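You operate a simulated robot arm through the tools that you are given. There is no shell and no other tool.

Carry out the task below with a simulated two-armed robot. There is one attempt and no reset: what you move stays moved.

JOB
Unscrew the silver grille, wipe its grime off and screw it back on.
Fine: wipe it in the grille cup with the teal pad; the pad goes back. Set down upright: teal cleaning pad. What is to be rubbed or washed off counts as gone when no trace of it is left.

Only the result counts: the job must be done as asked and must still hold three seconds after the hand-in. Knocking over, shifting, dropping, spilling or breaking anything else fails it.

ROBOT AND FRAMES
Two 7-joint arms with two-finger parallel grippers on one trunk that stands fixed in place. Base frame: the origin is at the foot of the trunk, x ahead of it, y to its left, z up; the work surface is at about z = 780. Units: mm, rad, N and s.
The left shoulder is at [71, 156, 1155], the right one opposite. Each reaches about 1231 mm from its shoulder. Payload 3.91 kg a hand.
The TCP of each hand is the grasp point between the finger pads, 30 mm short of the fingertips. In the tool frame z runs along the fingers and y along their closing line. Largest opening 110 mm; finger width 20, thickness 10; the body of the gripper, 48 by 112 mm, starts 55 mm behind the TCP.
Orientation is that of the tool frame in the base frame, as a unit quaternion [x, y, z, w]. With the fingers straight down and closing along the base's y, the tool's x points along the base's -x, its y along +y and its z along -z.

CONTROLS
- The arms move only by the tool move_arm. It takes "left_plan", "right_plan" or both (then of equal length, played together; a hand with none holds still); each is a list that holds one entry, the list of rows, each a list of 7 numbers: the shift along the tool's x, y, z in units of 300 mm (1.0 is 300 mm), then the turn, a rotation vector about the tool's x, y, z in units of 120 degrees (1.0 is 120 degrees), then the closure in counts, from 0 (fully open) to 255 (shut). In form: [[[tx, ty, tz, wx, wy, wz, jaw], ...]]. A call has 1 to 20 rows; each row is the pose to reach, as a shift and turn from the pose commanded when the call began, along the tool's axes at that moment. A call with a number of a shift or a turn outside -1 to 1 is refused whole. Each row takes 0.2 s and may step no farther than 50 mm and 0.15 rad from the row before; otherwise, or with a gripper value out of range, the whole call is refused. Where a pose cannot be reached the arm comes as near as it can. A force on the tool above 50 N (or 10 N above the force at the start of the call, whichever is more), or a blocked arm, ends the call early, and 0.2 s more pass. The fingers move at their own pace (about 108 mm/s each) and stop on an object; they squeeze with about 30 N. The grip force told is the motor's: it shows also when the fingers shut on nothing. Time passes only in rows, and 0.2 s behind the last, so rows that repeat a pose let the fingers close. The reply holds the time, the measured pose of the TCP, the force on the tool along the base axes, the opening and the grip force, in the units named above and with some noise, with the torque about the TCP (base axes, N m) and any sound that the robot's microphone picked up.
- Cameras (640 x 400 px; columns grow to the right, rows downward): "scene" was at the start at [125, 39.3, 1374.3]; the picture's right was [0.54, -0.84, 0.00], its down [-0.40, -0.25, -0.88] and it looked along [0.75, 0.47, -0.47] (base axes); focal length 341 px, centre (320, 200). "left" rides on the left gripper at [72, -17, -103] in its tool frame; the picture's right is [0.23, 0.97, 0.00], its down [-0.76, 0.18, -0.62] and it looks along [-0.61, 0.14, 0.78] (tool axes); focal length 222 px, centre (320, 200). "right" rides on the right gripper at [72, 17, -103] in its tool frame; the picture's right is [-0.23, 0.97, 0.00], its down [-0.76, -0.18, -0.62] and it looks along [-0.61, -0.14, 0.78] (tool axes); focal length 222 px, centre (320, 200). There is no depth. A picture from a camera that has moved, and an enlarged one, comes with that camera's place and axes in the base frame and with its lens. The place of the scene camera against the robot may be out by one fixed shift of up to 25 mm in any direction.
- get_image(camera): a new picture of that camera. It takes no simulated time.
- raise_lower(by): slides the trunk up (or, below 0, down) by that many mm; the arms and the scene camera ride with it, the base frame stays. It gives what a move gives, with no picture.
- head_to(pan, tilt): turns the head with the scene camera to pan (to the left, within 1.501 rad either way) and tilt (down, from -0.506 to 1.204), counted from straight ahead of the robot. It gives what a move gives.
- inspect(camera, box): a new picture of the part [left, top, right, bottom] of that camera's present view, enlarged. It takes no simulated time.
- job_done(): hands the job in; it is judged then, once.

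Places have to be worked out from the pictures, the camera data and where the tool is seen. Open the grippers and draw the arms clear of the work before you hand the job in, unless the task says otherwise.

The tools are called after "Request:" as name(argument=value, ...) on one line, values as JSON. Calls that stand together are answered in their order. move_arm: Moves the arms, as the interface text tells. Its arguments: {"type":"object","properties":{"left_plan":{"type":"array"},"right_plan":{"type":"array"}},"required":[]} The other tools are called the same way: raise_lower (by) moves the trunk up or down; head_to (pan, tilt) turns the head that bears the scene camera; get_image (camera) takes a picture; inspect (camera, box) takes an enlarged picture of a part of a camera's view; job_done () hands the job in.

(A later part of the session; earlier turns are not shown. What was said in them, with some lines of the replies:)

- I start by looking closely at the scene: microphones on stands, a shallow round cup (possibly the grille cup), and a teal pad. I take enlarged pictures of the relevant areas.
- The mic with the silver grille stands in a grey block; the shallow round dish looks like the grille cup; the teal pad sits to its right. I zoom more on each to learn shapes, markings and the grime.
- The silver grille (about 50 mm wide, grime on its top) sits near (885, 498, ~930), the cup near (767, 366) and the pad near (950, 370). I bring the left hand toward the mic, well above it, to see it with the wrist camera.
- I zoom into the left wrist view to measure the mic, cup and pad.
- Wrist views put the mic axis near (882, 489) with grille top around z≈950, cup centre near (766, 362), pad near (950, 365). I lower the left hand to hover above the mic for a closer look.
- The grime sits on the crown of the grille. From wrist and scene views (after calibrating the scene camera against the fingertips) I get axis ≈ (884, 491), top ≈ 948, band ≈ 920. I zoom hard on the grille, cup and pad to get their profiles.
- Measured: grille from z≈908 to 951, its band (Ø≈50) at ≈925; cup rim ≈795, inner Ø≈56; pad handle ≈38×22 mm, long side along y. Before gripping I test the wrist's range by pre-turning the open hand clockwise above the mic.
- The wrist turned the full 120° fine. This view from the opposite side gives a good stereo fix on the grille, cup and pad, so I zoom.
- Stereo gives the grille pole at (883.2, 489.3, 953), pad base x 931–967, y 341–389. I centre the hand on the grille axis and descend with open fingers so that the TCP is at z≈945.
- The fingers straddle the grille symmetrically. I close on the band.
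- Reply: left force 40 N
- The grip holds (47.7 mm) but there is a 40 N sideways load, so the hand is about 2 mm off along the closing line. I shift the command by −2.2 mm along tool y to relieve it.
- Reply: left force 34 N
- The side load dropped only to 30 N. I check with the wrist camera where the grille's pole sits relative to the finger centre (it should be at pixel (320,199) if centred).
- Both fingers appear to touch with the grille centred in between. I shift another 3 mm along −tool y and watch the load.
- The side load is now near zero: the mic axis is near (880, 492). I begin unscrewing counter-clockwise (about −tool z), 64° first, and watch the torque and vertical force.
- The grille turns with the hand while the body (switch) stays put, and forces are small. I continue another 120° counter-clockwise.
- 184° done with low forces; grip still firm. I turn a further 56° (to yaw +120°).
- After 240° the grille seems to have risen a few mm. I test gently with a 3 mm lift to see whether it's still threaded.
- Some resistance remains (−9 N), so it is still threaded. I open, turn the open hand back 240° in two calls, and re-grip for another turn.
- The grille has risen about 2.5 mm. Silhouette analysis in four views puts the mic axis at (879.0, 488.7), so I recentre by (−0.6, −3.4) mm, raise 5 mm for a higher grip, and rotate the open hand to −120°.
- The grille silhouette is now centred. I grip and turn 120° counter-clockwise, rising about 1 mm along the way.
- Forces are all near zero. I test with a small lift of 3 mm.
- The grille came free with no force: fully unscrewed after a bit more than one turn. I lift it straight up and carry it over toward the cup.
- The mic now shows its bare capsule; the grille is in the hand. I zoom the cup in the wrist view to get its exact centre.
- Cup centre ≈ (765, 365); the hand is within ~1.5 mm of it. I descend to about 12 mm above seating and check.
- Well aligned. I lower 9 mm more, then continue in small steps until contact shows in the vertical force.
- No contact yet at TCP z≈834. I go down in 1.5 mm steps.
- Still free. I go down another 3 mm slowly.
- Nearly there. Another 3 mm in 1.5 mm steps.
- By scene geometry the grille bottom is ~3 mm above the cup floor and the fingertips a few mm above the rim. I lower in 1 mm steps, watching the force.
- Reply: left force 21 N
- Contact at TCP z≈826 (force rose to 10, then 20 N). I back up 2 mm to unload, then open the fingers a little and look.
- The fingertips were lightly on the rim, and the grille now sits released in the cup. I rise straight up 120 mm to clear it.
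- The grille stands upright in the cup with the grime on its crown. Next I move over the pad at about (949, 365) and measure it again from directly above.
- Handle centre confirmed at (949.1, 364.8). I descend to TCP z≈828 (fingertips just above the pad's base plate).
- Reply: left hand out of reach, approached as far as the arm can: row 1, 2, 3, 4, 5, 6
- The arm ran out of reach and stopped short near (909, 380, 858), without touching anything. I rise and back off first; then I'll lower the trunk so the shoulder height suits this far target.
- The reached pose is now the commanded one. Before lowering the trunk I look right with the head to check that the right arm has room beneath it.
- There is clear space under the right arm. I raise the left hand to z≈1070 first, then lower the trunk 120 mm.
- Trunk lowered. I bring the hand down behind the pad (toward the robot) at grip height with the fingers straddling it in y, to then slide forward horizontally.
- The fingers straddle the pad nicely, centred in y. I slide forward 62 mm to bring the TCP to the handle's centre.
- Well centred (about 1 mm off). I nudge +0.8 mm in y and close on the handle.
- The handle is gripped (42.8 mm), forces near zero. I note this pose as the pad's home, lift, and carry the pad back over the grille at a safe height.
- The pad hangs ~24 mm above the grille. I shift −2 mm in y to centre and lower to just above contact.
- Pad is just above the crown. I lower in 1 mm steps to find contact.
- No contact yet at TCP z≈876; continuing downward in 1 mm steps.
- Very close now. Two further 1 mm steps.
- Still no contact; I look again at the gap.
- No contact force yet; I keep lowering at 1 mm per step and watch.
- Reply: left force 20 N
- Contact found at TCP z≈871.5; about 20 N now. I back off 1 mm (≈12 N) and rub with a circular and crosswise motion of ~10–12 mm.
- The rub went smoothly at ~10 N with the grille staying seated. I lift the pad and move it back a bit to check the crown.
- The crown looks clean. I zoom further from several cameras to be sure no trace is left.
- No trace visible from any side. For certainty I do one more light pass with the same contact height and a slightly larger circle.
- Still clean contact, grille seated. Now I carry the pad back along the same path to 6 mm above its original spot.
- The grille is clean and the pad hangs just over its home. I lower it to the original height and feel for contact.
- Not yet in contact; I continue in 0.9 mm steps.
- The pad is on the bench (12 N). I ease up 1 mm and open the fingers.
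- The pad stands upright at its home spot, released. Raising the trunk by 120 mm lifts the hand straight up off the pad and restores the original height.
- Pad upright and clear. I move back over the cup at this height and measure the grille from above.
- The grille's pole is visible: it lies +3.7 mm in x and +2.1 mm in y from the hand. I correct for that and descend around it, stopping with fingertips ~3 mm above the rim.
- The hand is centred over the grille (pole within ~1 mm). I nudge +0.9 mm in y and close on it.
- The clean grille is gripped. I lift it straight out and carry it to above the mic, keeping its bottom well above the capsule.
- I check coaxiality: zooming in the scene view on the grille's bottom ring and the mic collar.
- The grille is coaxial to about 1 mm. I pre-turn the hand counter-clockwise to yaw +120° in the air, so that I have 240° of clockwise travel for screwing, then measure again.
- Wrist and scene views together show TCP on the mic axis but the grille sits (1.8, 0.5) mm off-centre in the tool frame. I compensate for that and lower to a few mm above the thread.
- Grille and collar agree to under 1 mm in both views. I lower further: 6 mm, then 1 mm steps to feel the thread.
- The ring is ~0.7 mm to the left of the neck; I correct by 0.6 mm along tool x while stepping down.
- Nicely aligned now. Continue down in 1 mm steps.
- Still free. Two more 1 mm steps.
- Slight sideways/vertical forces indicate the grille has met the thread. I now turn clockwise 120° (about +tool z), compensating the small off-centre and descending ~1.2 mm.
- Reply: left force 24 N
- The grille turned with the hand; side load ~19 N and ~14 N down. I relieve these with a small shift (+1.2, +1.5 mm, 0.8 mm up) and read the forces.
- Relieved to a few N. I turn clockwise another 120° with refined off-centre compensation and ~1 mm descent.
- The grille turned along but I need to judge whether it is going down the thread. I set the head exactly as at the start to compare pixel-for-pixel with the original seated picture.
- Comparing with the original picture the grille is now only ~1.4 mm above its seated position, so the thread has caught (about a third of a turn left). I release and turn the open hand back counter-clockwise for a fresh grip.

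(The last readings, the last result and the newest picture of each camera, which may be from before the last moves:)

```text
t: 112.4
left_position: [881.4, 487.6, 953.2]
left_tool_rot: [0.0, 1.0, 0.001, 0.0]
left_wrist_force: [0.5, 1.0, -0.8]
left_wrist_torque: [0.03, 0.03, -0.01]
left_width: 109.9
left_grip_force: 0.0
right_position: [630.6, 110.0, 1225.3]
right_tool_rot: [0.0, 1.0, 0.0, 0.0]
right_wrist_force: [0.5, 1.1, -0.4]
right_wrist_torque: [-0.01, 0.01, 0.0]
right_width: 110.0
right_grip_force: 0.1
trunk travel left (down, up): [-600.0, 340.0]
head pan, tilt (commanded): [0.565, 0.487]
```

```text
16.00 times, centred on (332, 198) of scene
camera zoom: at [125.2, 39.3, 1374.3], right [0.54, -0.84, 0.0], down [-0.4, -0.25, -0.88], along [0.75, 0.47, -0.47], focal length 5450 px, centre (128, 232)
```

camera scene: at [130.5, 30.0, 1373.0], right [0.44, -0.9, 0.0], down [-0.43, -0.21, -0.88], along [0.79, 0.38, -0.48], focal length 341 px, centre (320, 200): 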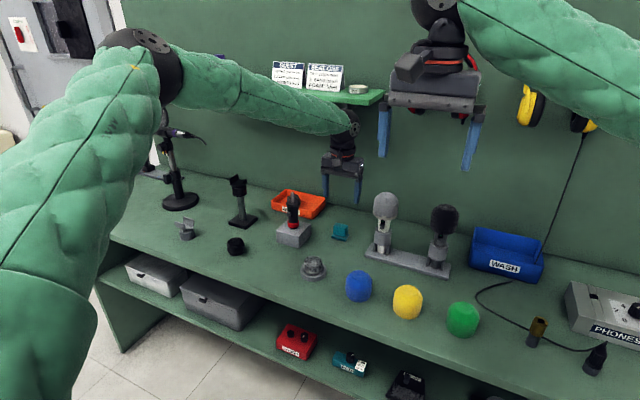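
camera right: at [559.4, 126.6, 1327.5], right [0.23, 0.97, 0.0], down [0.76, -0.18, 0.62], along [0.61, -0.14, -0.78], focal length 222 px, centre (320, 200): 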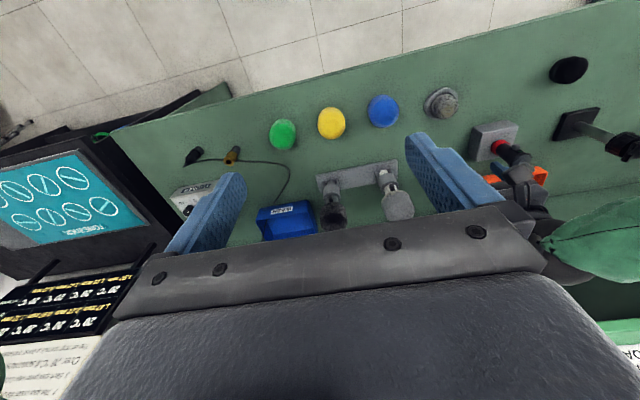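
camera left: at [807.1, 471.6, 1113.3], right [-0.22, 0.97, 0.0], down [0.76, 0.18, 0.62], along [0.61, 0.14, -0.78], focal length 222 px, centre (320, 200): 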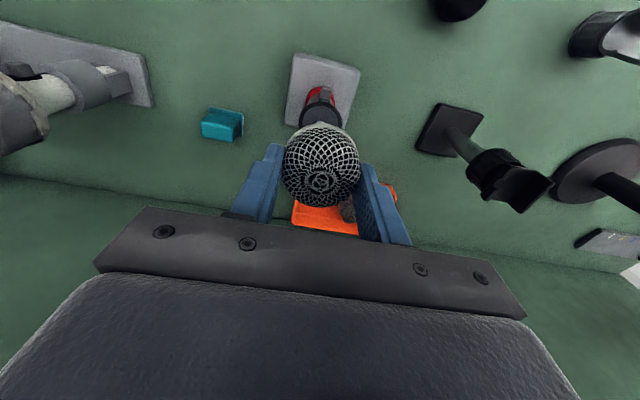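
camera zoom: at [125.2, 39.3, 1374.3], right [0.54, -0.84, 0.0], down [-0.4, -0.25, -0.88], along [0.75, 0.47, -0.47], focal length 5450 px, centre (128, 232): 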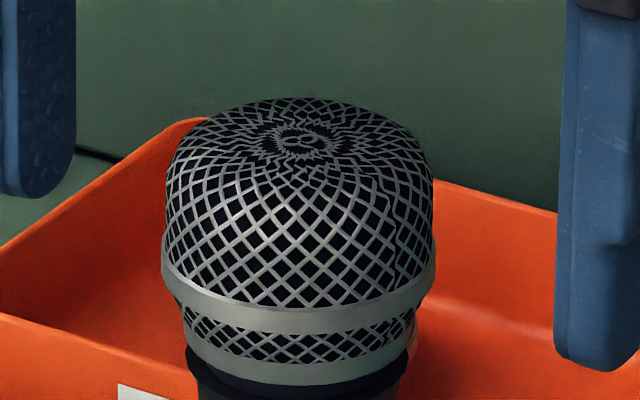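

The grille sits ~1 mm above its seated height. I turn the open hand on to yaw +120° while recentring by about (+0.5, +2) mm, then check its centring.

Request:
move_arm(left_plan=[[[-0.0017, 0.0067, 0, 0, 0, -0.066, 0], [-0.0017, 0.0067, 0, 0, 0, -0.133, 0], [-0.0017, 0.0067, 0, 0, 0, -0.2, 0], [-0.0017, 0.0067, 0, 0, 0, -0.266, 0], [-0.0017, 0.0067, 0, 0, 0, -0.333, 0], [-0.0017, 0.0067, 0, 0, 0, -0.4, 0], [-0.0017, 0.0067, 0, 0, 0, -0.466, 0], [-0.0017, 0.0067, 0, 0, 0, -0.533, 0], [-0.0017, 0.0067, 0, 0, 0, -0.6, 0], [-0.0017, 0.0067, 0, 0, 0, -0.666, 0], [-0.0017, 0.0067, 0, 0, 0, -0.733, 0], [-0.0017, 0.0067, 0, 0, 0, -0.8, 0], [-0.0017, 0.0067, 0, 0, 0, -0.866, 0], [-0.0017, 0.0067, 0, 0, 0, -0.933, 0], [-0.0017, 0.0067, 0, 0, 0, -1.0, 0], [-0.0017, 0.0067, 0, 0, 0, -1.0, 0]]])

Request:
inspect(camera="left", box=[220, 80, 420, 230])

Request:
inspect(camera="scene", box=[310, 180, 350, 215])

```text
t: 115.8
left_position: [880.8, 491.7, 953.9]
left_tool_rot: [0.866, -0.501, 0.0, 0.001]
left_wrist_force: [0.0, -0.2, 0.1]
left_wrist_torque: [-0.05, 0.01, 0.0]
left_width: 110.0
left_grip_force: 0.0
right_position: [631.7, 109.1, 1223.8]
right_tool_rot: [-0.001, 1.0, 0.0, 0.0]
right_wrist_force: [0.5, 0.1, -0.7]
right_wrist_torque: [-0.03, 0.03, -0.02]
right_width: 109.9
right_grip_force: 0.1
trunk travel left (down, up): [-600.0, 340.0]
head pan, tilt (commanded): [0.565, 0.487]
```

```text
2.67 times, centred on (320, 155) of left
camera zoom: at [930.3, 434.4, 1056.9], right [-0.73, -0.68, 0.0], down [-0.53, 0.57, 0.62], along [-0.43, 0.45, -0.78], focal length 592 px, centre (320, 320)
```

zoom: 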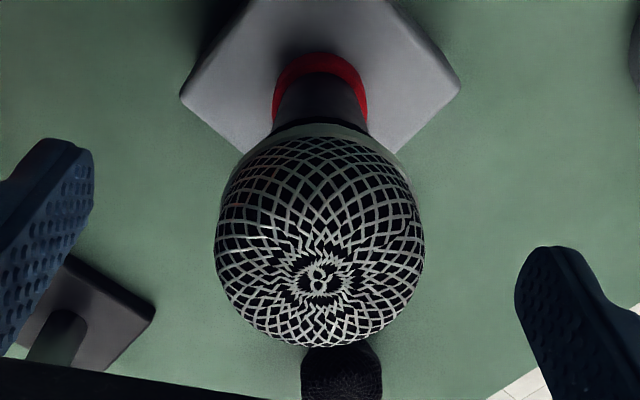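

```text
11.43 times, centred on (330, 198) of scene
camera zoom: at [125.3, 39.4, 1374.3], right [0.54, -0.84, 0.0], down [-0.4, -0.25, -0.88], along [0.75, 0.47, -0.47], focal length 3893 px, centre (206, 229)
```

zoom: 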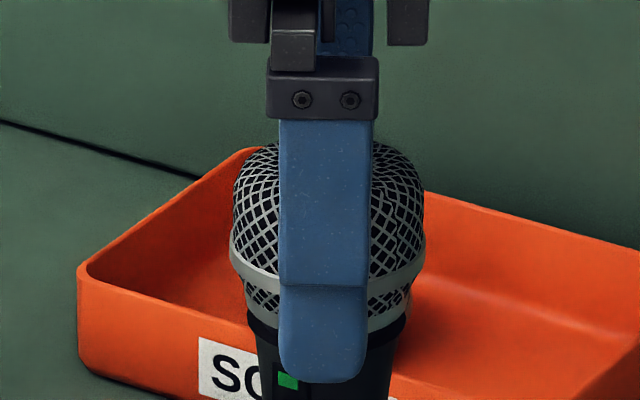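

The hand is now centred on the grille within ~0.3 mm. I close on it.

Request:
move_arm(left_plan=[[[0, 0, 0, 0, 0, 0, 150], [0, 0, 0, 0, 0, 0, 255], [0, 0, 0, 0, 0, 0, 255], [0, 0, 0, 0, 0, 0, 255]]])

```text
t: 116.8
left_position: [879.4, 490.9, 953.3]
left_tool_rot: [0.865, -0.502, 0.001, 0.001]
left_wrist_force: [2.7, 0.8, 0.3]
left_wrist_torque: [0.02, -0.07, 0.01]
left_width: 46.4
left_grip_force: 29.6
right_position: [631.9, 110.3, 1223.1]
right_tool_rot: [0.001, 1.0, 0.0, -0.001]
right_wrist_force: [0.2, 0.3, -0.4]
right_wrist_torque: [-0.03, -0.04, 0.04]
right_width: 110.1
right_grip_force: 0.1
trunk travel left (down, up): [-600.0, 340.0]
head pan, tilt (commanded): [0.565, 0.487]
```

Nearly no side load. I turn clockwise in 40° portions, watching torque and vertical force for the tightening.

Request:
move_arm(left_plan=[[[0, 0, 0.0002, 0, 0, 0.0667, 255], [0, 0, 0.0004, 0, 0, 0.1333, 255], [0, 0, 0.0006, 0, 0, 0.2, 255], [0, 0, 0.0009, 0, 0, 0.2667, 255], [0, 0, 0.0011, 0, 0, 0.3333, 255], [0, 0, 0.0011, 0, 0, 0.3333, 255]]])

Request:
inspect(camera="scene", box=[316, 188, 348, 208])

```text
t: 118.2
left_position: [880.1, 491.9, 952.8]
left_tool_rot: [-0.642, 0.767, 0.001, 0.0]
left_wrist_force: [-0.2, 6.9, 1.8]
left_wrist_torque: [0.3, -0.02, -0.02]
left_width: 46.3
left_grip_force: 30.5
right_position: [631.5, 110.3, 1224.6]
right_tool_rot: [0.001, 1.0, 0.0, 0.0]
right_wrist_force: [0.3, -0.2, -0.4]
right_wrist_torque: [-0.02, 0.03, -0.01]
right_width: 109.8
right_grip_force: 0.0
trunk travel left (down, up): [-600.0, 340.0]
head pan, tilt (commanded): [0.565, 0.487]
```

```text
16.00 times, centred on (332, 198) of scene
camera zoom: at [125.1, 39.9, 1374.3], right [0.54, -0.84, 0.0], down [-0.4, -0.25, -0.88], along [0.75, 0.47, -0.47], focal length 5450 px, centre (128, 232)
```

zoom: 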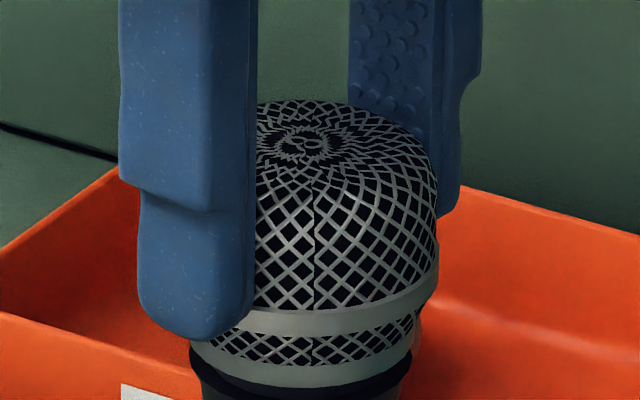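

It turns freely (seam moved ~40°). Next 40°.

Request:
move_arm(left_plan=[[[0, 0, 0.0002, 0, 0, 0.0667, 255], [0, 0, 0.0004, 0, 0, 0.1333, 255], [0, 0, 0.0006, 0, 0, 0.2, 255], [0, 0, 0.0009, 0, 0, 0.2667, 255], [0, 0, 0.0011, 0, 0, 0.3333, 255], [0, 0, 0.0011, 0, 0, 0.3333, 255]]])

Request:
inspect(camera="scene", box=[316, 188, 348, 208])

```text
t: 119.6
left_position: [880.4, 490.2, 954.5]
left_tool_rot: [-0.341, 0.94, 0.0, 0.0]
left_wrist_force: [-4.7, 5.8, 0.1]
left_wrist_torque: [0.28, 0.04, -0.02]
left_width: 46.2
left_grip_force: 30.7
right_position: [630.6, 109.9, 1224.0]
right_tool_rot: [0.001, 1.0, 0.0, 0.0]
right_wrist_force: [-0.9, 0.1, 0.4]
right_wrist_torque: [0.01, 0.01, -0.03]
right_width: 110.2
right_grip_force: 0.0
trunk travel left (down, up): [-600.0, 340.0]
head pan, tilt (commanded): [0.565, 0.487]
```

```text
16.00 times, centred on (332, 198) of scene
camera zoom: at [125.0, 39.8, 1374.3], right [0.54, -0.84, 0.0], down [-0.4, -0.25, -0.88], along [0.75, 0.47, -0.47], focal length 5450 px, centre (128, 232)
```

zoom: 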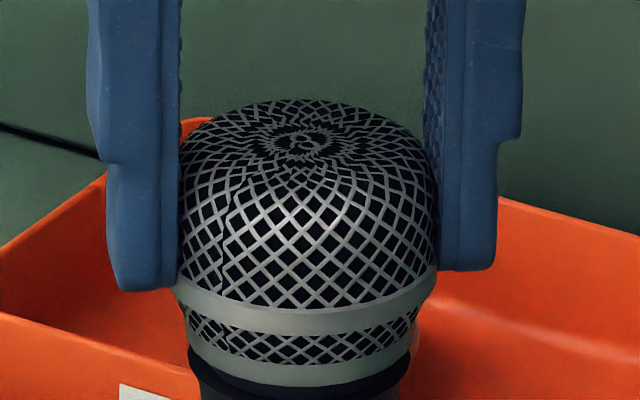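

Seam moved another 40°, still free, no torque. I continue in 40° portions.

Request:
move_arm(left_plan=[[[0, 0, 0.0002, 0, 0, 0.0667, 255], [0, 0, 0.0004, 0, 0, 0.1333, 255], [0, 0, 0.0006, 0, 0, 0.2, 255], [0, 0, 0.0009, 0, 0, 0.2667, 255], [0, 0, 0.0011, 0, 0, 0.3333, 255], [0, 0, 0.0011, 0, 0, 0.3333, 255]]])

Request:
move_arm(left_plan=[[[0, 0, 0.0002, 0, 0, 0.0667, 255], [0, 0, 0.0004, 0, 0, 0.1333, 255], [0, 0, 0.0006, 0, 0, 0.2, 255], [0, 0, 0.0009, 0, 0, 0.2667, 255], [0, 0, 0.0011, 0, 0, 0.3333, 255], [0, 0, 0.0011, 0, 0, 0.3333, 255]]])

Request:
inspect(camera="scene", box=[316, 188, 348, 208])

```text
t: 121.0
left_position: [880.4, 489.5, 952.2]
left_tool_rot: [0.002, 1.0, 0.0, -0.001]
left_wrist_force: [-2.8, 2.0, -0.7]
left_wrist_torque: [0.03, 0.09, -0.02]
left_width: 46.4
left_grip_force: 30.3
right_position: [630.3, 110.1, 1224.0]
right_tool_rot: [0.0, 1.0, 0.001, 0.0]
right_wrist_force: [0.1, -0.4, -0.2]
right_wrist_torque: [-0.02, -0.02, -0.01]
right_width: 110.0
right_grip_force: 0.0
trunk travel left (down, up): [-600.0, 340.0]
head pan, tilt (commanded): [0.565, 0.487]
```

```text
t: 122.4
left_position: [880.0, 489.0, 951.9]
left_tool_rot: [0.343, 0.939, 0.0, 0.0]
left_wrist_force: [0.7, 1.2, 1.6]
left_wrist_torque: [0.12, -0.03, 0.48]
left_width: 47.5
left_grip_force: 30.5
right_position: [631.4, 110.5, 1223.7]
right_tool_rot: [0.0, 1.0, 0.0, 0.0]
right_wrist_force: [-0.9, 0.5, 0.1]
right_wrist_torque: [0.01, 0.03, 0.0]
right_width: 109.8
right_grip_force: 0.1
trunk travel left (down, up): [-600.0, 340.0]
head pan, tilt (commanded): [0.565, 0.487]
```

```text
16.00 times, centred on (332, 198) of scene
camera zoom: at [125.2, 39.4, 1374.3], right [0.54, -0.84, 0.0], down [-0.4, -0.25, -0.88], along [0.75, 0.47, -0.47], focal length 5450 px, centre (128, 232)
```

zoom: 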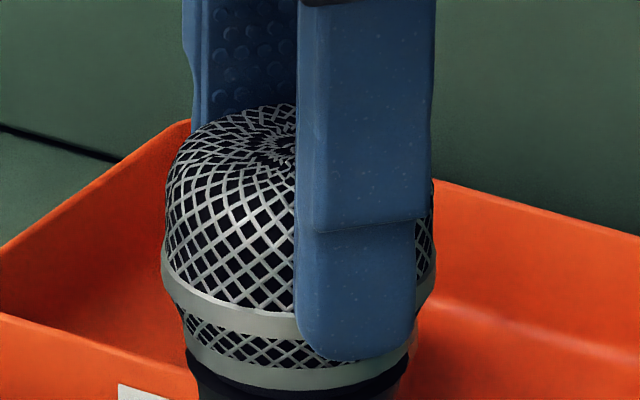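

Torque has risen to 0.48 N·m and the height now matches the original picture: it is seating. I add a small final turn of ~10° to make sure it is tight.

Request:
move_arm(left_plan=[[[0, 0, 0, 0, 0, 0.04, 255], [0, 0, 0, 0, 0, 0.083, 255], [0, 0, 0, 0, 0, 0.083, 255]]])

Request:
inspect(camera="left", box=[240, 80, 400, 220])

Request:
inspect(camera="scene", box=[300, 180, 380, 250])

```text
t: 123.2
left_position: [881.0, 489.2, 952.0]
left_tool_rot: [0.423, 0.906, 0.0, 0.0]
left_wrist_force: [0.9, 0.3, 0.6]
left_wrist_torque: [0.05, -0.06, 0.29]
left_width: 47.5
left_grip_force: 30.5
right_position: [631.2, 110.3, 1224.5]
right_tool_rot: [0.0, 1.0, 0.0, 0.0]
right_wrist_force: [-0.1, -0.4, -0.5]
right_wrist_torque: [0.02, -0.03, 0.02]
right_width: 110.0
right_grip_force: 0.0
trunk travel left (down, up): [-600.0, 340.0]
head pan, tilt (commanded): [0.565, 0.487]
```

```text
2.86 times, centred on (320, 150) of left
camera zoom: at [820.6, 532.9, 1055.8], right [0.6, 0.8, 0.0], down [0.63, -0.47, 0.62], along [0.5, -0.38, -0.78], focal length 635 px, centre (320, 343)
```

zoom: 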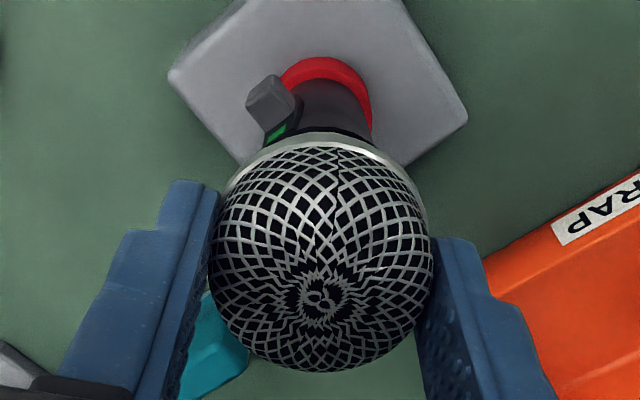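

```text
5.71 times, centred on (340, 215) of scene
camera zoom: at [125.2, 39.3, 1374.3], right [0.54, -0.84, 0.0], down [-0.4, -0.25, -0.88], along [0.75, 0.47, -0.47], focal length 1947 px, centre (206, 114)
```

zoom: 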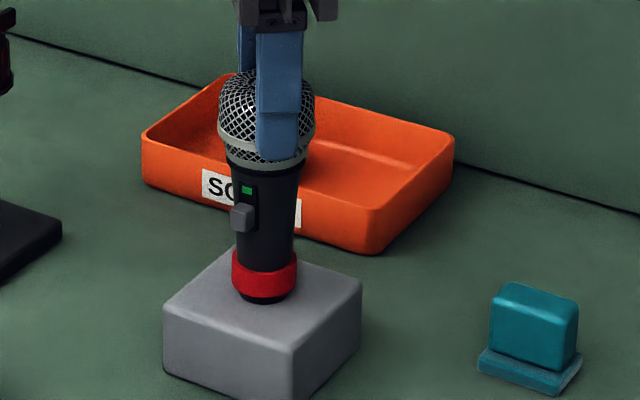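

The fingers slipped around the now-stopped grille (torque up to 0.48, then sliding at 0.29 N·m), which indicates it is tight. I open the fingers and compare with the original seated picture.

Request:
move_arm(left_plan=[[[0, 0, 0, 0, 0, 0, 0], [0, 0, 0, 0, 0, 0, 0], [0, 0, 0, 0, 0, 0, 0]]])

Request:
inspect(camera="scene", box=[316, 188, 348, 208])

Request:
inspect(camera="scene", box=[300, 180, 380, 230])

Request:
inspect(camera="left", box=[240, 80, 400, 220])

```text
t: 124.0
left_position: [880.4, 488.9, 952.0]
left_tool_rot: [0.423, 0.906, 0.0, 0.001]
left_wrist_force: [0.2, -0.3, 1.2]
left_wrist_torque: [-0.01, -0.01, 0.01]
left_width: 109.8
left_grip_force: 0.1
right_position: [630.0, 110.3, 1224.6]
right_tool_rot: [0.0, 1.0, 0.0, -0.001]
right_wrist_force: [-0.1, 0.5, 0.2]
right_wrist_torque: [-0.02, 0.02, 0.0]
right_width: 109.9
right_grip_force: 0.0
trunk travel left (down, up): [-600.0, 340.0]
head pan, tilt (commanded): [0.565, 0.487]
```

```text
16.00 times, centred on (332, 198) of scene
camera zoom: at [125.2, 39.3, 1374.3], right [0.54, -0.84, 0.0], down [-0.4, -0.25, -0.88], along [0.75, 0.47, -0.47], focal length 5450 px, centre (128, 232)
```

zoom: 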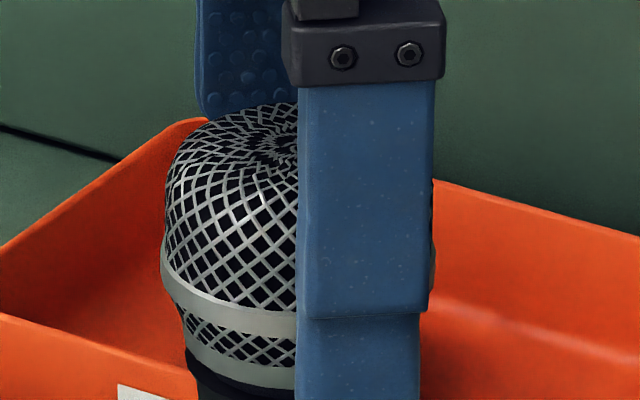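

```text
8.00 times, centred on (340, 205) of scene
camera zoom: at [125.2, 39.3, 1374.3], right [0.54, -0.84, 0.0], down [-0.4, -0.25, -0.88], along [0.75, 0.47, -0.47], focal length 2725 px, centre (160, 160)
```

zoom: 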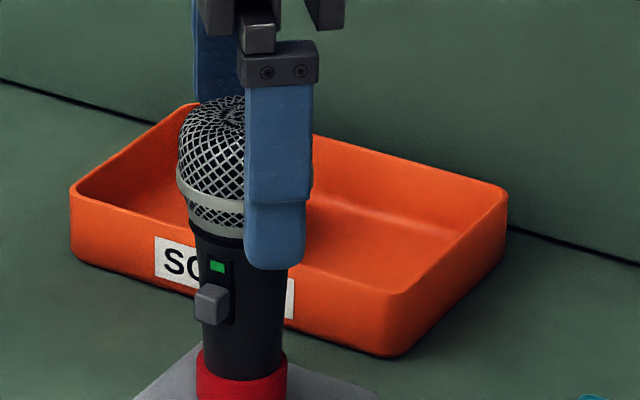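

```text
2.86 times, centred on (320, 150) of left
camera zoom: at [820.6, 532.9, 1055.8], right [0.6, 0.8, 0.0], down [0.63, -0.47, 0.62], along [0.5, -0.37, -0.78], focal length 635 px, centre (320, 343)
```

zoom: 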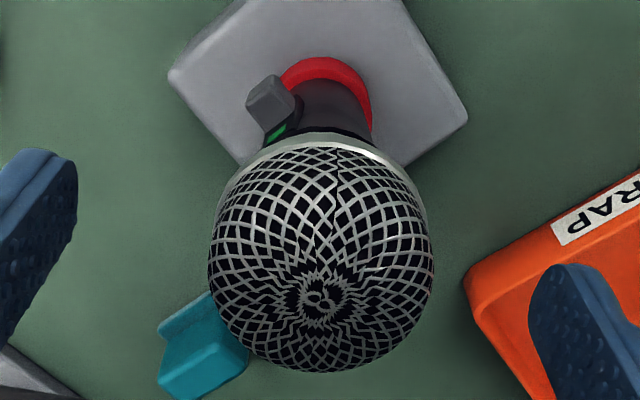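

The finger blocks the view; I rise 100 mm to clear it.

Request:
move_arm(left_plan=[[[0, 0, -0.05, 0, 0, 0, 0], [0, 0, -0.18, 0, 0, 0, 0], [0, 0, -0.33, 0, 0, 0, 0], [0, 0, -0.33, 0, 0, 0, 0]]])

Request:
inspect(camera="scene", box=[316, 188, 348, 208])

Request:
inspect(camera="scene", box=[300, 180, 380, 230])

Request:
inspect(camera="left", box=[270, 50, 370, 150])

```text
t: 125.0
left_position: [880.8, 491.9, 1050.8]
left_tool_rot: [0.424, 0.906, -0.001, -0.001]
left_wrist_force: [0.4, 0.2, -0.6]
left_wrist_torque: [-0.03, 0.03, 0.02]
left_width: 109.9
left_grip_force: 0.0
right_position: [632.3, 109.5, 1223.6]
right_tool_rot: [0.0, 1.0, 0.0, -0.002]
right_wrist_force: [0.0, -0.8, 0.5]
right_wrist_torque: [-0.03, 0.04, -0.02]
right_width: 110.0
right_grip_force: 0.2
trunk travel left (down, up): [-600.0, 340.0]
head pan, tilt (commanded): [0.565, 0.487]
```

```text
16.00 times, centred on (332, 198) of scene
camera zoom: at [126.0, 39.8, 1374.1], right [0.54, -0.84, 0.0], down [-0.4, -0.25, -0.88], along [0.75, 0.47, -0.47], focal length 5450 px, centre (128, 232)
```

zoom: 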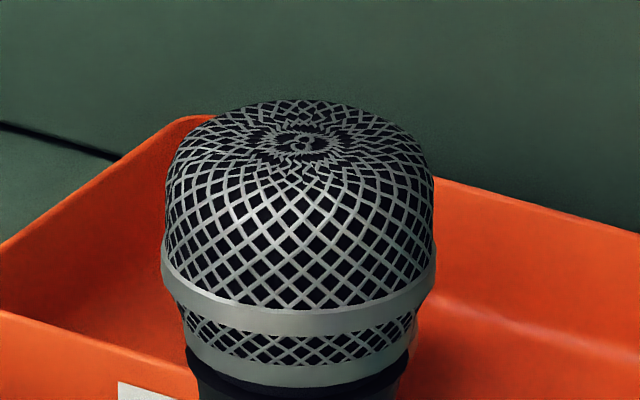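

```text
8.00 times, centred on (340, 205) of scene
camera zoom: at [126.0, 39.8, 1374.1], right [0.54, -0.84, 0.0], down [-0.4, -0.25, -0.88], along [0.75, 0.47, -0.47], focal length 2725 px, centre (160, 160)
```

zoom: 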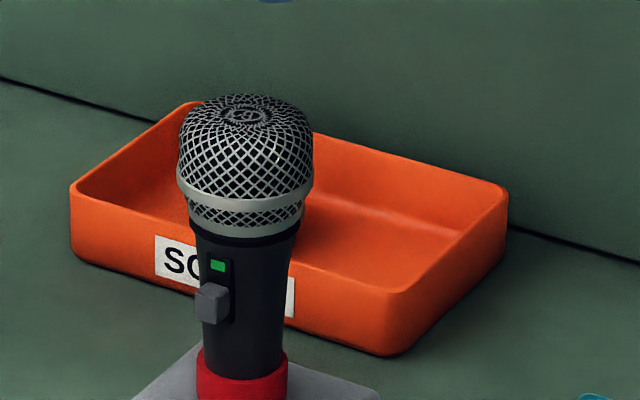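

```text
4.00 times, centred on (320, 100) of left
camera zoom: at [821.7, 535.4, 1154.6], right [0.6, 0.8, 0.0], down [0.63, -0.47, 0.62], along [0.5, -0.38, -0.78], focal length 888 px, centre (320, 600)
```

zoom: 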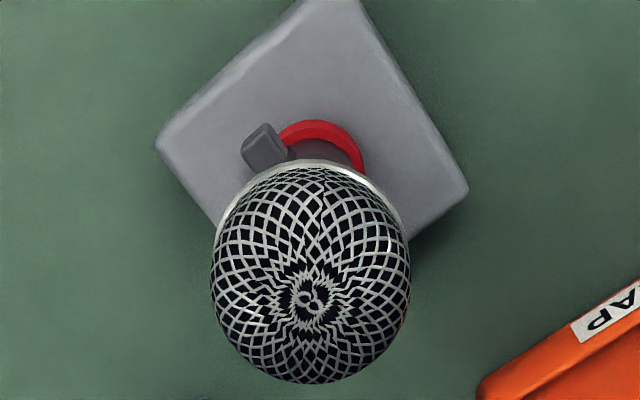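

Heights look nearly identical to the original. I zoom into the joint between the ring and collar to see whether any gap is left.

Request:
inspect(camera="scene", box=[320, 202, 342, 216])

Request:
inspect(camera="scene", box=[305, 185, 365, 255])

```text
16.00 times, centred on (331, 209) of scene
camera zoom: at [126.0, 39.8, 1374.1], right [0.54, -0.84, 0.0], down [-0.4, -0.25, -0.88], along [0.75, 0.47, -0.47], focal length 5450 px, centre (144, 56)
```

zoom: 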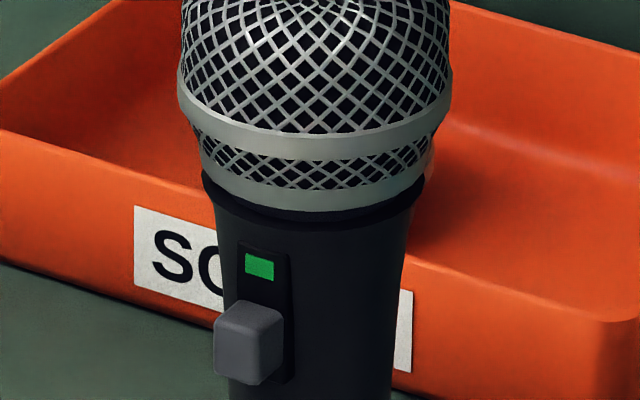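

```text
5.71 times, centred on (335, 220) of scene
camera zoom: at [126.0, 39.8, 1374.1], right [0.54, -0.84, 0.0], down [-0.4, -0.25, -0.88], along [0.75, 0.47, -0.47], focal length 1947 px, centre (234, 86)
```

zoom: 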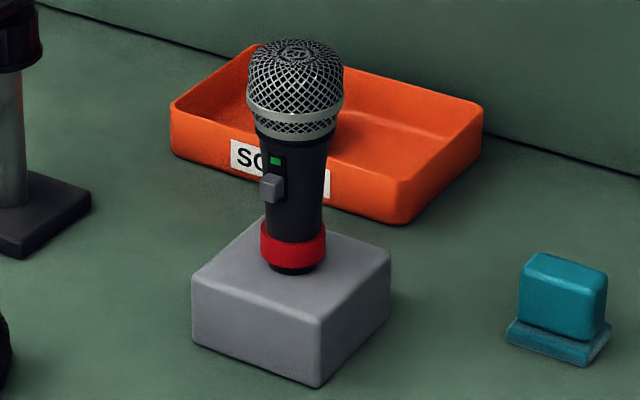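

It looks flush and at the original height. To verify tightness I take one more fresh grip: turn the open hand 90° counter-clockwise, come back down and try a further clockwise turn.

Request:
move_arm(left_plan=[[[0, 0, 0, 0, 0, -0.066, 0], [0, 0, 0, 0, 0, -0.133, 0], [0, 0, 0, 0, 0, -0.2, 0], [0, 0, 0, 0, 0, -0.266, 0], [0, 0, 0, 0, 0, -0.333, 0], [0, 0, 0, 0, 0, -0.4, 0], [0, 0, 0, 0, 0, -0.466, 0], [0, 0, 0, 0, 0, -0.533, 0], [0, 0, 0, 0, 0, -0.6, 0], [0, 0, 0, 0, 0, -0.666, 0], [0, 0, 0, 0, 0, -0.75, 0], [0, 0, 0.15, 0, 0, -0.75, 0], [0, 0, 0.28, 0, 0, -0.75, 0], [0, 0, 0.337, 0, 0, -0.75, 0], [0, 0, 0.337, 0, 0, -0.75, 0]]])

Request:
inspect(camera="left", box=[220, 80, 420, 230])

Request:
inspect(camera="scene", box=[310, 180, 350, 215])

```text
refused: row 11 steps farther than a row can; nothing moved
```

```text
2.67 times, centred on (320, 155) of left
camera zoom: at [821.7, 535.4, 1154.6], right [0.6, 0.8, 0.0], down [0.63, -0.47, 0.62], along [0.5, -0.38, -0.78], focal length 592 px, centre (320, 320)
```

zoom: 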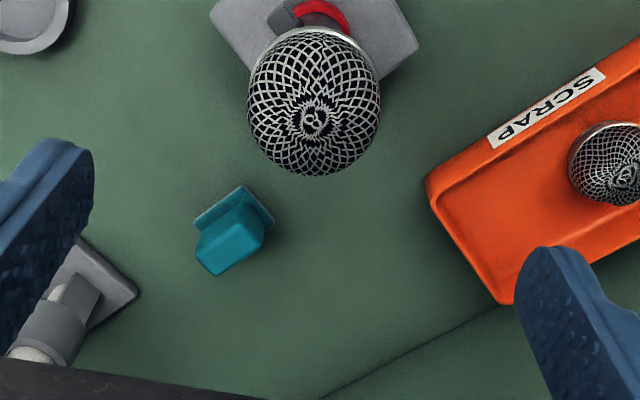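

```text
11.43 times, centred on (330, 198) of scene
camera zoom: at [126.0, 39.8, 1374.1], right [0.54, -0.84, 0.0], down [-0.4, -0.25, -0.88], along [0.75, 0.47, -0.47], focal length 3893 px, centre (206, 229)
```

zoom: 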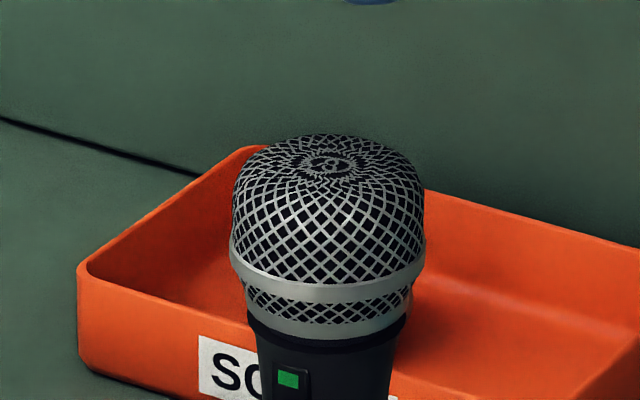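

One row exceeded the turn limit and nothing moved; I repeat with smaller steps.

Request:
move_arm(left_plan=[[[0, 0, 0, 0, 0, -0.066, 0], [0, 0, 0, 0, 0, -0.133, 0], [0, 0, 0, 0, 0, -0.2, 0], [0, 0, 0, 0, 0, -0.266, 0], [0, 0, 0, 0, 0, -0.333, 0], [0, 0, 0, 0, 0, -0.4, 0], [0, 0, 0, 0, 0, -0.466, 0], [0, 0, 0, 0, 0, -0.533, 0], [0, 0, 0, 0, 0, -0.6, 0], [0, 0, 0, 0, 0, -0.666, 0], [0, 0, 0, 0, 0, -0.72, 0], [0, 0, 0, 0, 0, -0.75, 0], [0, 0, 0.14, 0, 0, -0.75, 0], [0, 0, 0.27, 0, 0, -0.75, 0], [0, 0, 0.337, 0, 0, -0.75, 0], [0, 0, 0.337, 0, 0, -0.75, 0]]])

Request:
inspect(camera="left", box=[220, 80, 420, 230])

Request:
inspect(camera="scene", box=[310, 180, 350, 215])

```text
t: 128.4
left_position: [879.7, 490.2, 951.2]
left_tool_rot: [-0.342, 0.94, 0.0, 0.0]
left_wrist_force: [0.4, -0.4, 0.5]
left_wrist_torque: [-0.04, -0.01, 0.03]
left_width: 110.2
left_grip_force: 0.0
right_position: [630.9, 109.2, 1224.8]
right_tool_rot: [-0.001, 1.0, 0.0, -0.001]
right_wrist_force: [1.4, -0.2, 1.3]
right_wrist_torque: [-0.01, -0.02, 0.01]
right_width: 110.2
right_grip_force: 0.0
trunk travel left (down, up): [-600.0, 340.0]
head pan, tilt (commanded): [0.565, 0.487]
```

```text
2.67 times, centred on (320, 155) of left
camera zoom: at [834.2, 429.7, 1054.4], right [-0.8, 0.6, 0.0], down [0.47, 0.63, 0.62], along [0.37, 0.5, -0.78], focal length 592 px, centre (320, 320)
```

zoom: 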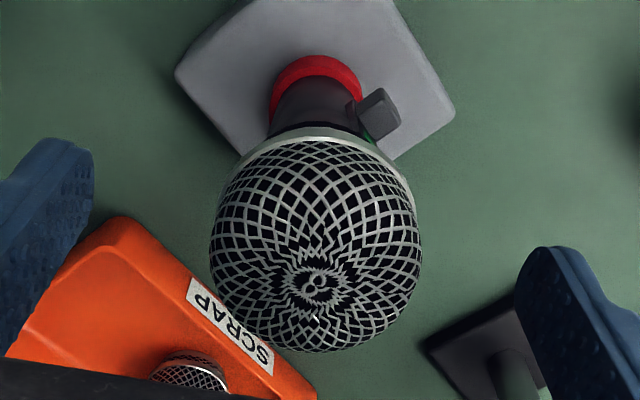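

```text
11.43 times, centred on (330, 198) of scene
camera zoom: at [125.1, 39.2, 1374.3], right [0.54, -0.84, 0.0], down [-0.4, -0.25, -0.88], along [0.75, 0.47, -0.47], focal length 3893 px, centre (206, 229)
```

zoom: 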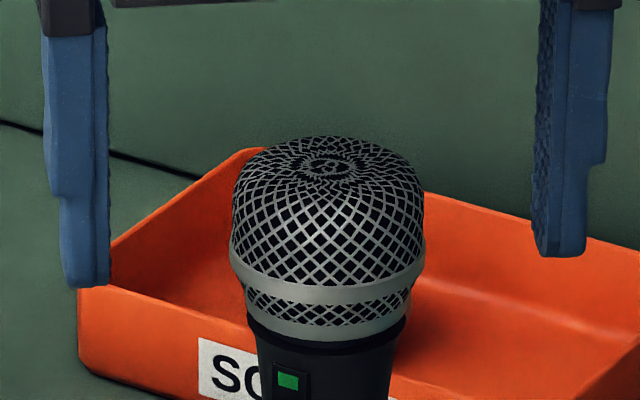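

Slightly off (−1.4 mm along the closing line). I shift, lower 4 mm to grip the band itself, and close.

Request:
move_arm(left_plan=[[[0, -0.0043, 0.0133, 0, 0, 0, 0], [0, -0.0043, 0.0133, 0, 0, 0, 150], [0, -0.0043, 0.0133, 0, 0, 0, 255], [0, -0.0043, 0.0133, 0, 0, 0, 255], [0, -0.0043, 0.0133, 0, 0, 0, 255]]])

Request:
inspect(camera="left", box=[240, 80, 400, 220])

```text
t: 129.6
left_position: [879.6, 489.9, 946.7]
left_tool_rot: [-0.341, 0.94, 0.0, 0.0]
left_wrist_force: [-3.3, 2.9, 0.8]
left_wrist_torque: [0.06, 0.05, -0.03]
left_width: 47.2
left_grip_force: 30.1
right_position: [630.0, 109.6, 1224.1]
right_tool_rot: [0.0, 1.0, 0.0, 0.0]
right_wrist_force: [-0.6, -0.1, 0.2]
right_wrist_torque: [0.0, 0.01, -0.01]
right_width: 110.4
right_grip_force: 0.0
trunk travel left (down, up): [-600.0, 340.0]
head pan, tilt (commanded): [0.565, 0.487]
```

```text
2.86 times, centred on (320, 150) of left
camera zoom: at [835.0, 428.9, 1049.8], right [-0.8, 0.6, 0.0], down [0.47, 0.63, 0.62], along [0.37, 0.5, -0.78], focal length 635 px, centre (320, 343)
```

zoom: 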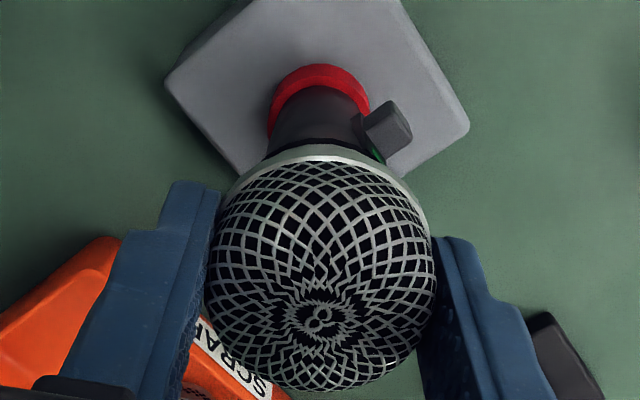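

Good grip. I try a further 24° clockwise and watch the torque.

Request:
move_arm(left_plan=[[[0, 0, 0, 0, 0, 0.05, 255], [0, 0, 0, 0, 0, 0.1, 255], [0, 0, 0, 0, 0, 0.15, 255], [0, 0, 0, 0, 0, 0.2, 255], [0, 0, 0, 0, 0, 0.2, 255]]])

Request:
inspect(camera="left", box=[240, 80, 400, 220])

```text
t: 130.8
left_position: [880.4, 489.7, 945.3]
left_tool_rot: [-0.138, 0.99, 0.0, 0.0]
left_wrist_force: [-4.7, 8.2, 1.1]
left_wrist_torque: [0.28, 0.21, 0.39]
left_width: 47.6
left_grip_force: 29.6
right_position: [630.4, 109.8, 1224.7]
right_tool_rot: [0.0, 1.0, 0.001, 0.001]
right_wrist_force: [-0.8, 0.8, -0.2]
right_wrist_torque: [-0.02, -0.01, 0.0]
right_width: 110.0
right_grip_force: 0.1
trunk travel left (down, up): [-600.0, 340.0]
head pan, tilt (commanded): [0.565, 0.487]
```

```text
2.86 times, centred on (320, 150) of left
camera zoom: at [814.9, 452.4, 1049.6], right [-0.49, 0.87, 0.0], down [0.68, 0.38, 0.62], along [0.54, 0.3, -0.78], focal length 635 px, centre (320, 343)
```

zoom: 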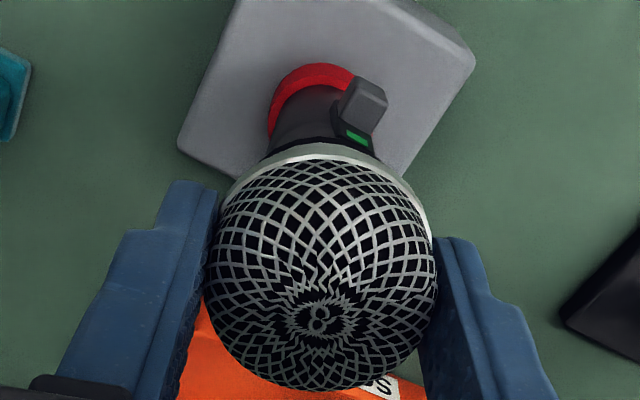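

Torque rose at once (0.39 N·m) and the fingers slid around the grille while body and block stayed still: it is tight. I open, rise, and turn the hand back to neutral.

Request:
move_arm(left_plan=[[[0, 0, 0, 0, 0, 0, 0], [0, 0, 0, 0, 0, 0, 0], [0, 0, -0.05, 0, 0, 0, 0], [0, 0, -0.17, 0, 0, 0, 0], [0, 0, -0.32, 0, 0, 0.04, 0], [0, 0, -0.47, 0, 0, 0.09, 0], [0, 0, -0.6, 0, 0, 0.132, 0], [0, 0, -0.72, 0, 0, 0.132, 0], [0, 0, -0.72, 0, 0, 0.132, 0]]])

Request:
inspect(camera="scene", box=[316, 188, 348, 208])

Request:
inspect(camera="scene", box=[305, 185, 365, 255])

Request:
get_image(camera="left")

```text
t: 132.8
left_position: [881.9, 491.8, 1160.6]
left_tool_rot: [0.0, 1.0, 0.001, -0.001]
left_wrist_force: [0.2, -0.4, -0.1]
left_wrist_torque: [-0.02, 0.02, -0.03]
left_width: 110.2
left_grip_force: 0.1
right_position: [631.4, 110.4, 1223.7]
right_tool_rot: [-0.001, 1.0, 0.0, -0.001]
right_wrist_force: [0.7, 0.1, 1.1]
right_wrist_torque: [-0.01, 0.01, 0.01]
right_width: 110.1
right_grip_force: 0.1
trunk travel left (down, up): [-600.0, 340.0]
head pan, tilt (commanded): [0.565, 0.487]
```

```text
16.00 times, centred on (332, 198) of scene
camera zoom: at [125.8, 39.7, 1374.2], right [0.54, -0.84, 0.0], down [-0.4, -0.25, -0.88], along [0.75, 0.47, -0.47], focal length 5450 px, centre (128, 232)
```

zoom: 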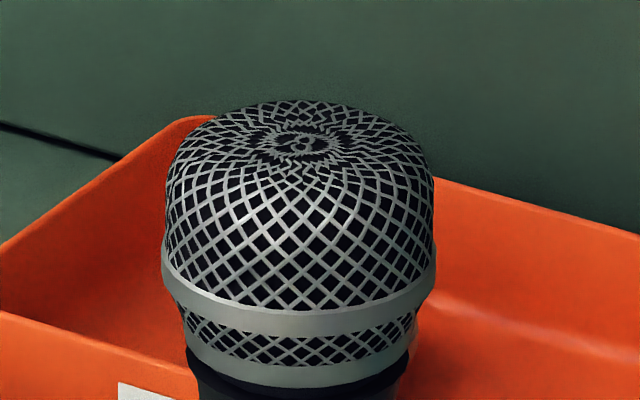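

```text
5.71 times, centred on (335, 220) of scene
camera zoom: at [125.8, 39.7, 1374.2], right [0.54, -0.84, 0.0], down [-0.4, -0.25, -0.88], along [0.75, 0.47, -0.47], focal length 1947 px, centre (234, 86)
```

zoom: 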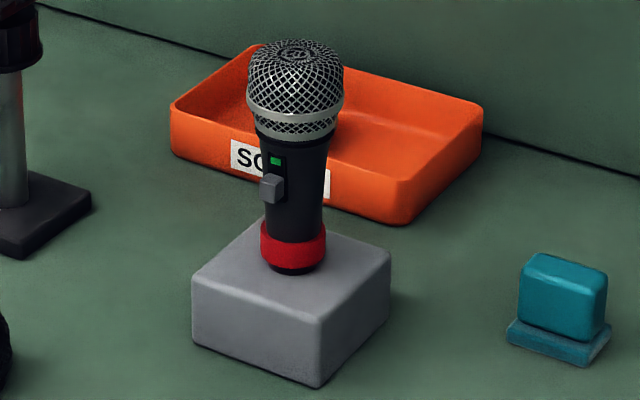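

```text
taken
camera left: at [808.6, 471.9, 1265.0], right [-0.23, 0.97, 0.0], down [0.76, 0.18, 0.62], along [0.61, 0.14, -0.78], focal length 222 px, centre (320, 200)
```

left: 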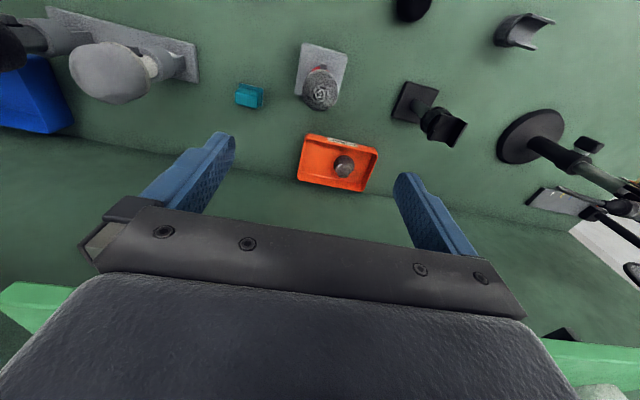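

Grille height relative to the tray matches the original picture to within a pixel, clean and seated; pad upright. I retract the left arm back toward its start pose.

Request:
move_arm(left_plan=[[[0.12, 0.03, -0.01, 0, 0, 0, 0], [0.25, 0.09, -0.03, 0, 0, 0, 0], [0.38, 0.15, -0.05, 0, 0, 0, 0], [0.51, 0.21, -0.07, 0, 0, 0, 0], [0.64, 0.27, -0.09, 0, 0, 0, 0], [0.77, 0.33, -0.1, 0, 0, 0, 0], [0.89, 0.38, -0.11, 0, 0, 0, 0], [0.99, 0.41, -0.12, 0, 0, 0, 0], [0.99, 0.41, -0.12, 0, 0, 0, 0]]])

Request:
get_image(camera="scene")

Request:
inspect(camera="scene", box=[200, 160, 400, 290])

Request:
inspect(camera="scene", box=[328, 260, 368, 292])

Request:
inspect(camera="scene", box=[316, 188, 348, 208])

Request:
inspect(camera="scene", box=[360, 225, 392, 253])

```text
t: 134.8
left_position: [583.9, 610.7, 1200.3]
left_tool_rot: [0.0, 1.0, 0.0, -0.002]
left_wrist_force: [0.2, -0.5, -0.6]
left_wrist_torque: [0.01, 0.03, 0.0]
left_width: 109.9
left_grip_force: 0.2
right_position: [631.3, 108.7, 1222.8]
right_tool_rot: [0.0, 1.0, -0.001, -0.001]
right_wrist_force: [0.3, 0.6, -0.1]
right_wrist_torque: [0.01, -0.01, -0.05]
right_width: 110.0
right_grip_force: 0.0
trunk travel left (down, up): [-600.0, 340.0]
head pan, tilt (commanded): [0.565, 0.487]
```

```text
taken
camera scene: at [125.7, 38.8, 1374.2], right [0.54, -0.84, 0.0], down [-0.4, -0.25, -0.88], along [0.75, 0.47, -0.47], focal length 341 px, centre (320, 200)
```

scene: 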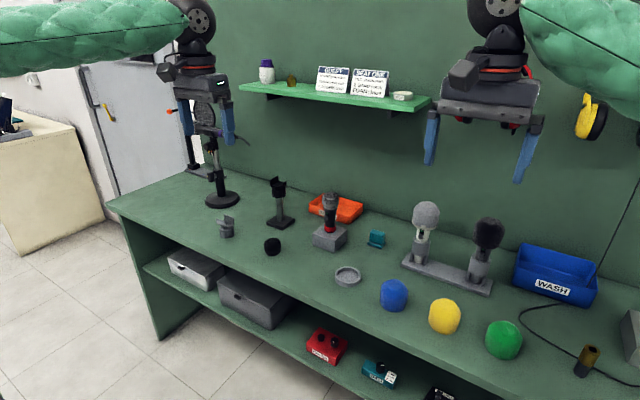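

```text
3.08 times, centred on (300, 225) of scene
camera zoom: at [125.7, 38.8, 1374.2], right [0.54, -0.84, 0.0], down [-0.4, -0.25, -0.88], along [0.75, 0.47, -0.47], focal length 1048 px, centre (382, 123)
```

zoom: 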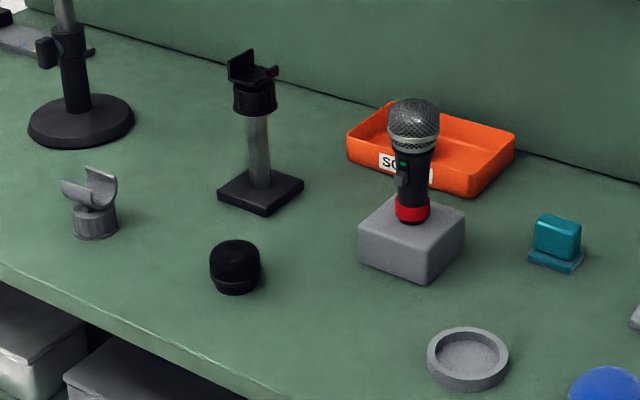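

```text
12.50 times, centred on (348, 276) of scene
camera zoom: at [125.7, 38.8, 1374.2], right [0.54, -0.84, 0.0], down [-0.4, -0.25, -0.88], along [0.75, 0.47, -0.47], focal length 4258 px, centre (-30, -750)
```

zoom: 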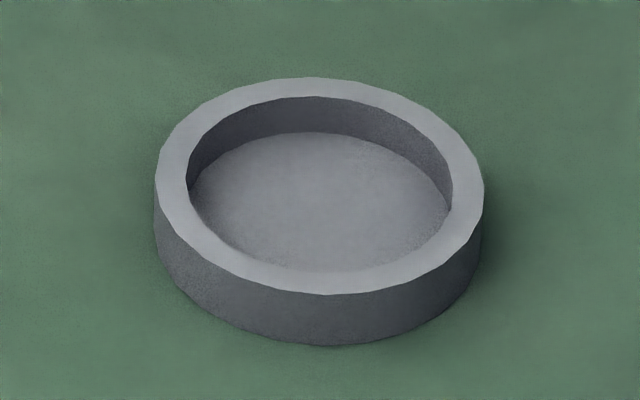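

```text
16.00 times, centred on (332, 198) of scene
camera zoom: at [125.7, 38.8, 1374.2], right [0.54, -0.84, 0.0], down [-0.4, -0.25, -0.88], along [0.75, 0.47, -0.47], focal length 5450 px, centre (128, 232)
```

zoom: 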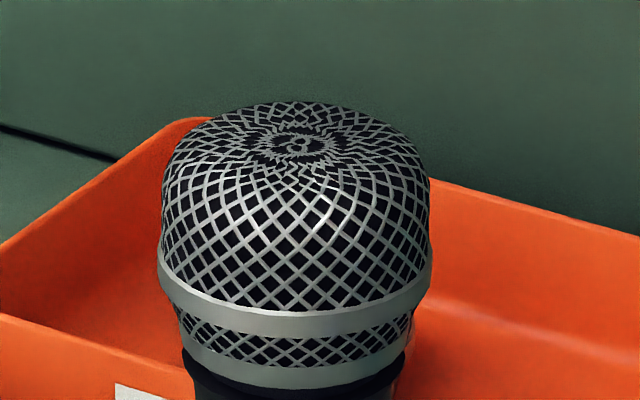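

```text
14.29 times, centred on (376, 239) of scene
camera zoom: at [125.7, 38.8, 1374.2], right [0.54, -0.84, 0.0], down [-0.4, -0.25, -0.88], along [0.75, 0.47, -0.47], focal length 4866 px, centre (-480, -357)
```

zoom: 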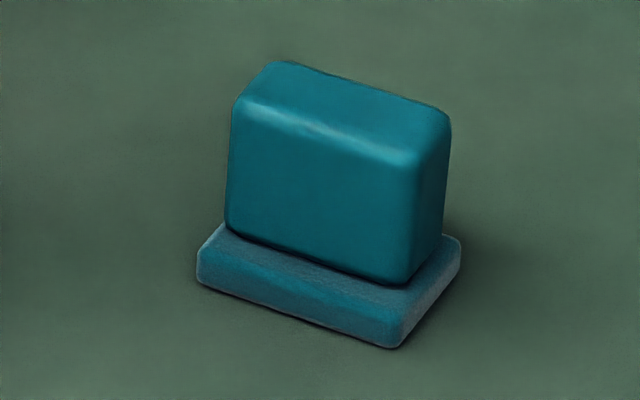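

Cup, pad, mic and grille match the starting pictures (same positions; grille clean, at its original height and tight), both arms are open and clear. I hand the job in.

Request:
job_done()

```text
The job is handed in.
```

The silver grille is unscrewed, wiped clean and screwed back on tight, and the job is handed in.

- **Grille:** I wiped it in the grille cup with the teal pad, in two passes. Zoomed views from three cameras showed no grime left. It sits at its original height, and when I tried to turn it further the torque rose at once and the fingers slipped around it.
- **Teal pad:** It is standing upright in its original spot.
- **Everything else:** The cup, microphone body, block and tray look unmoved compared with the starting pictures. Both arms are open and clear of the bench.

The grille may sit at a different rotation than it did originally. Its mesh seam now faces a different way, roughly 130° by my estimate. I took this as the thread catching at a different point, since both the height and the stop match a fully seated grille.
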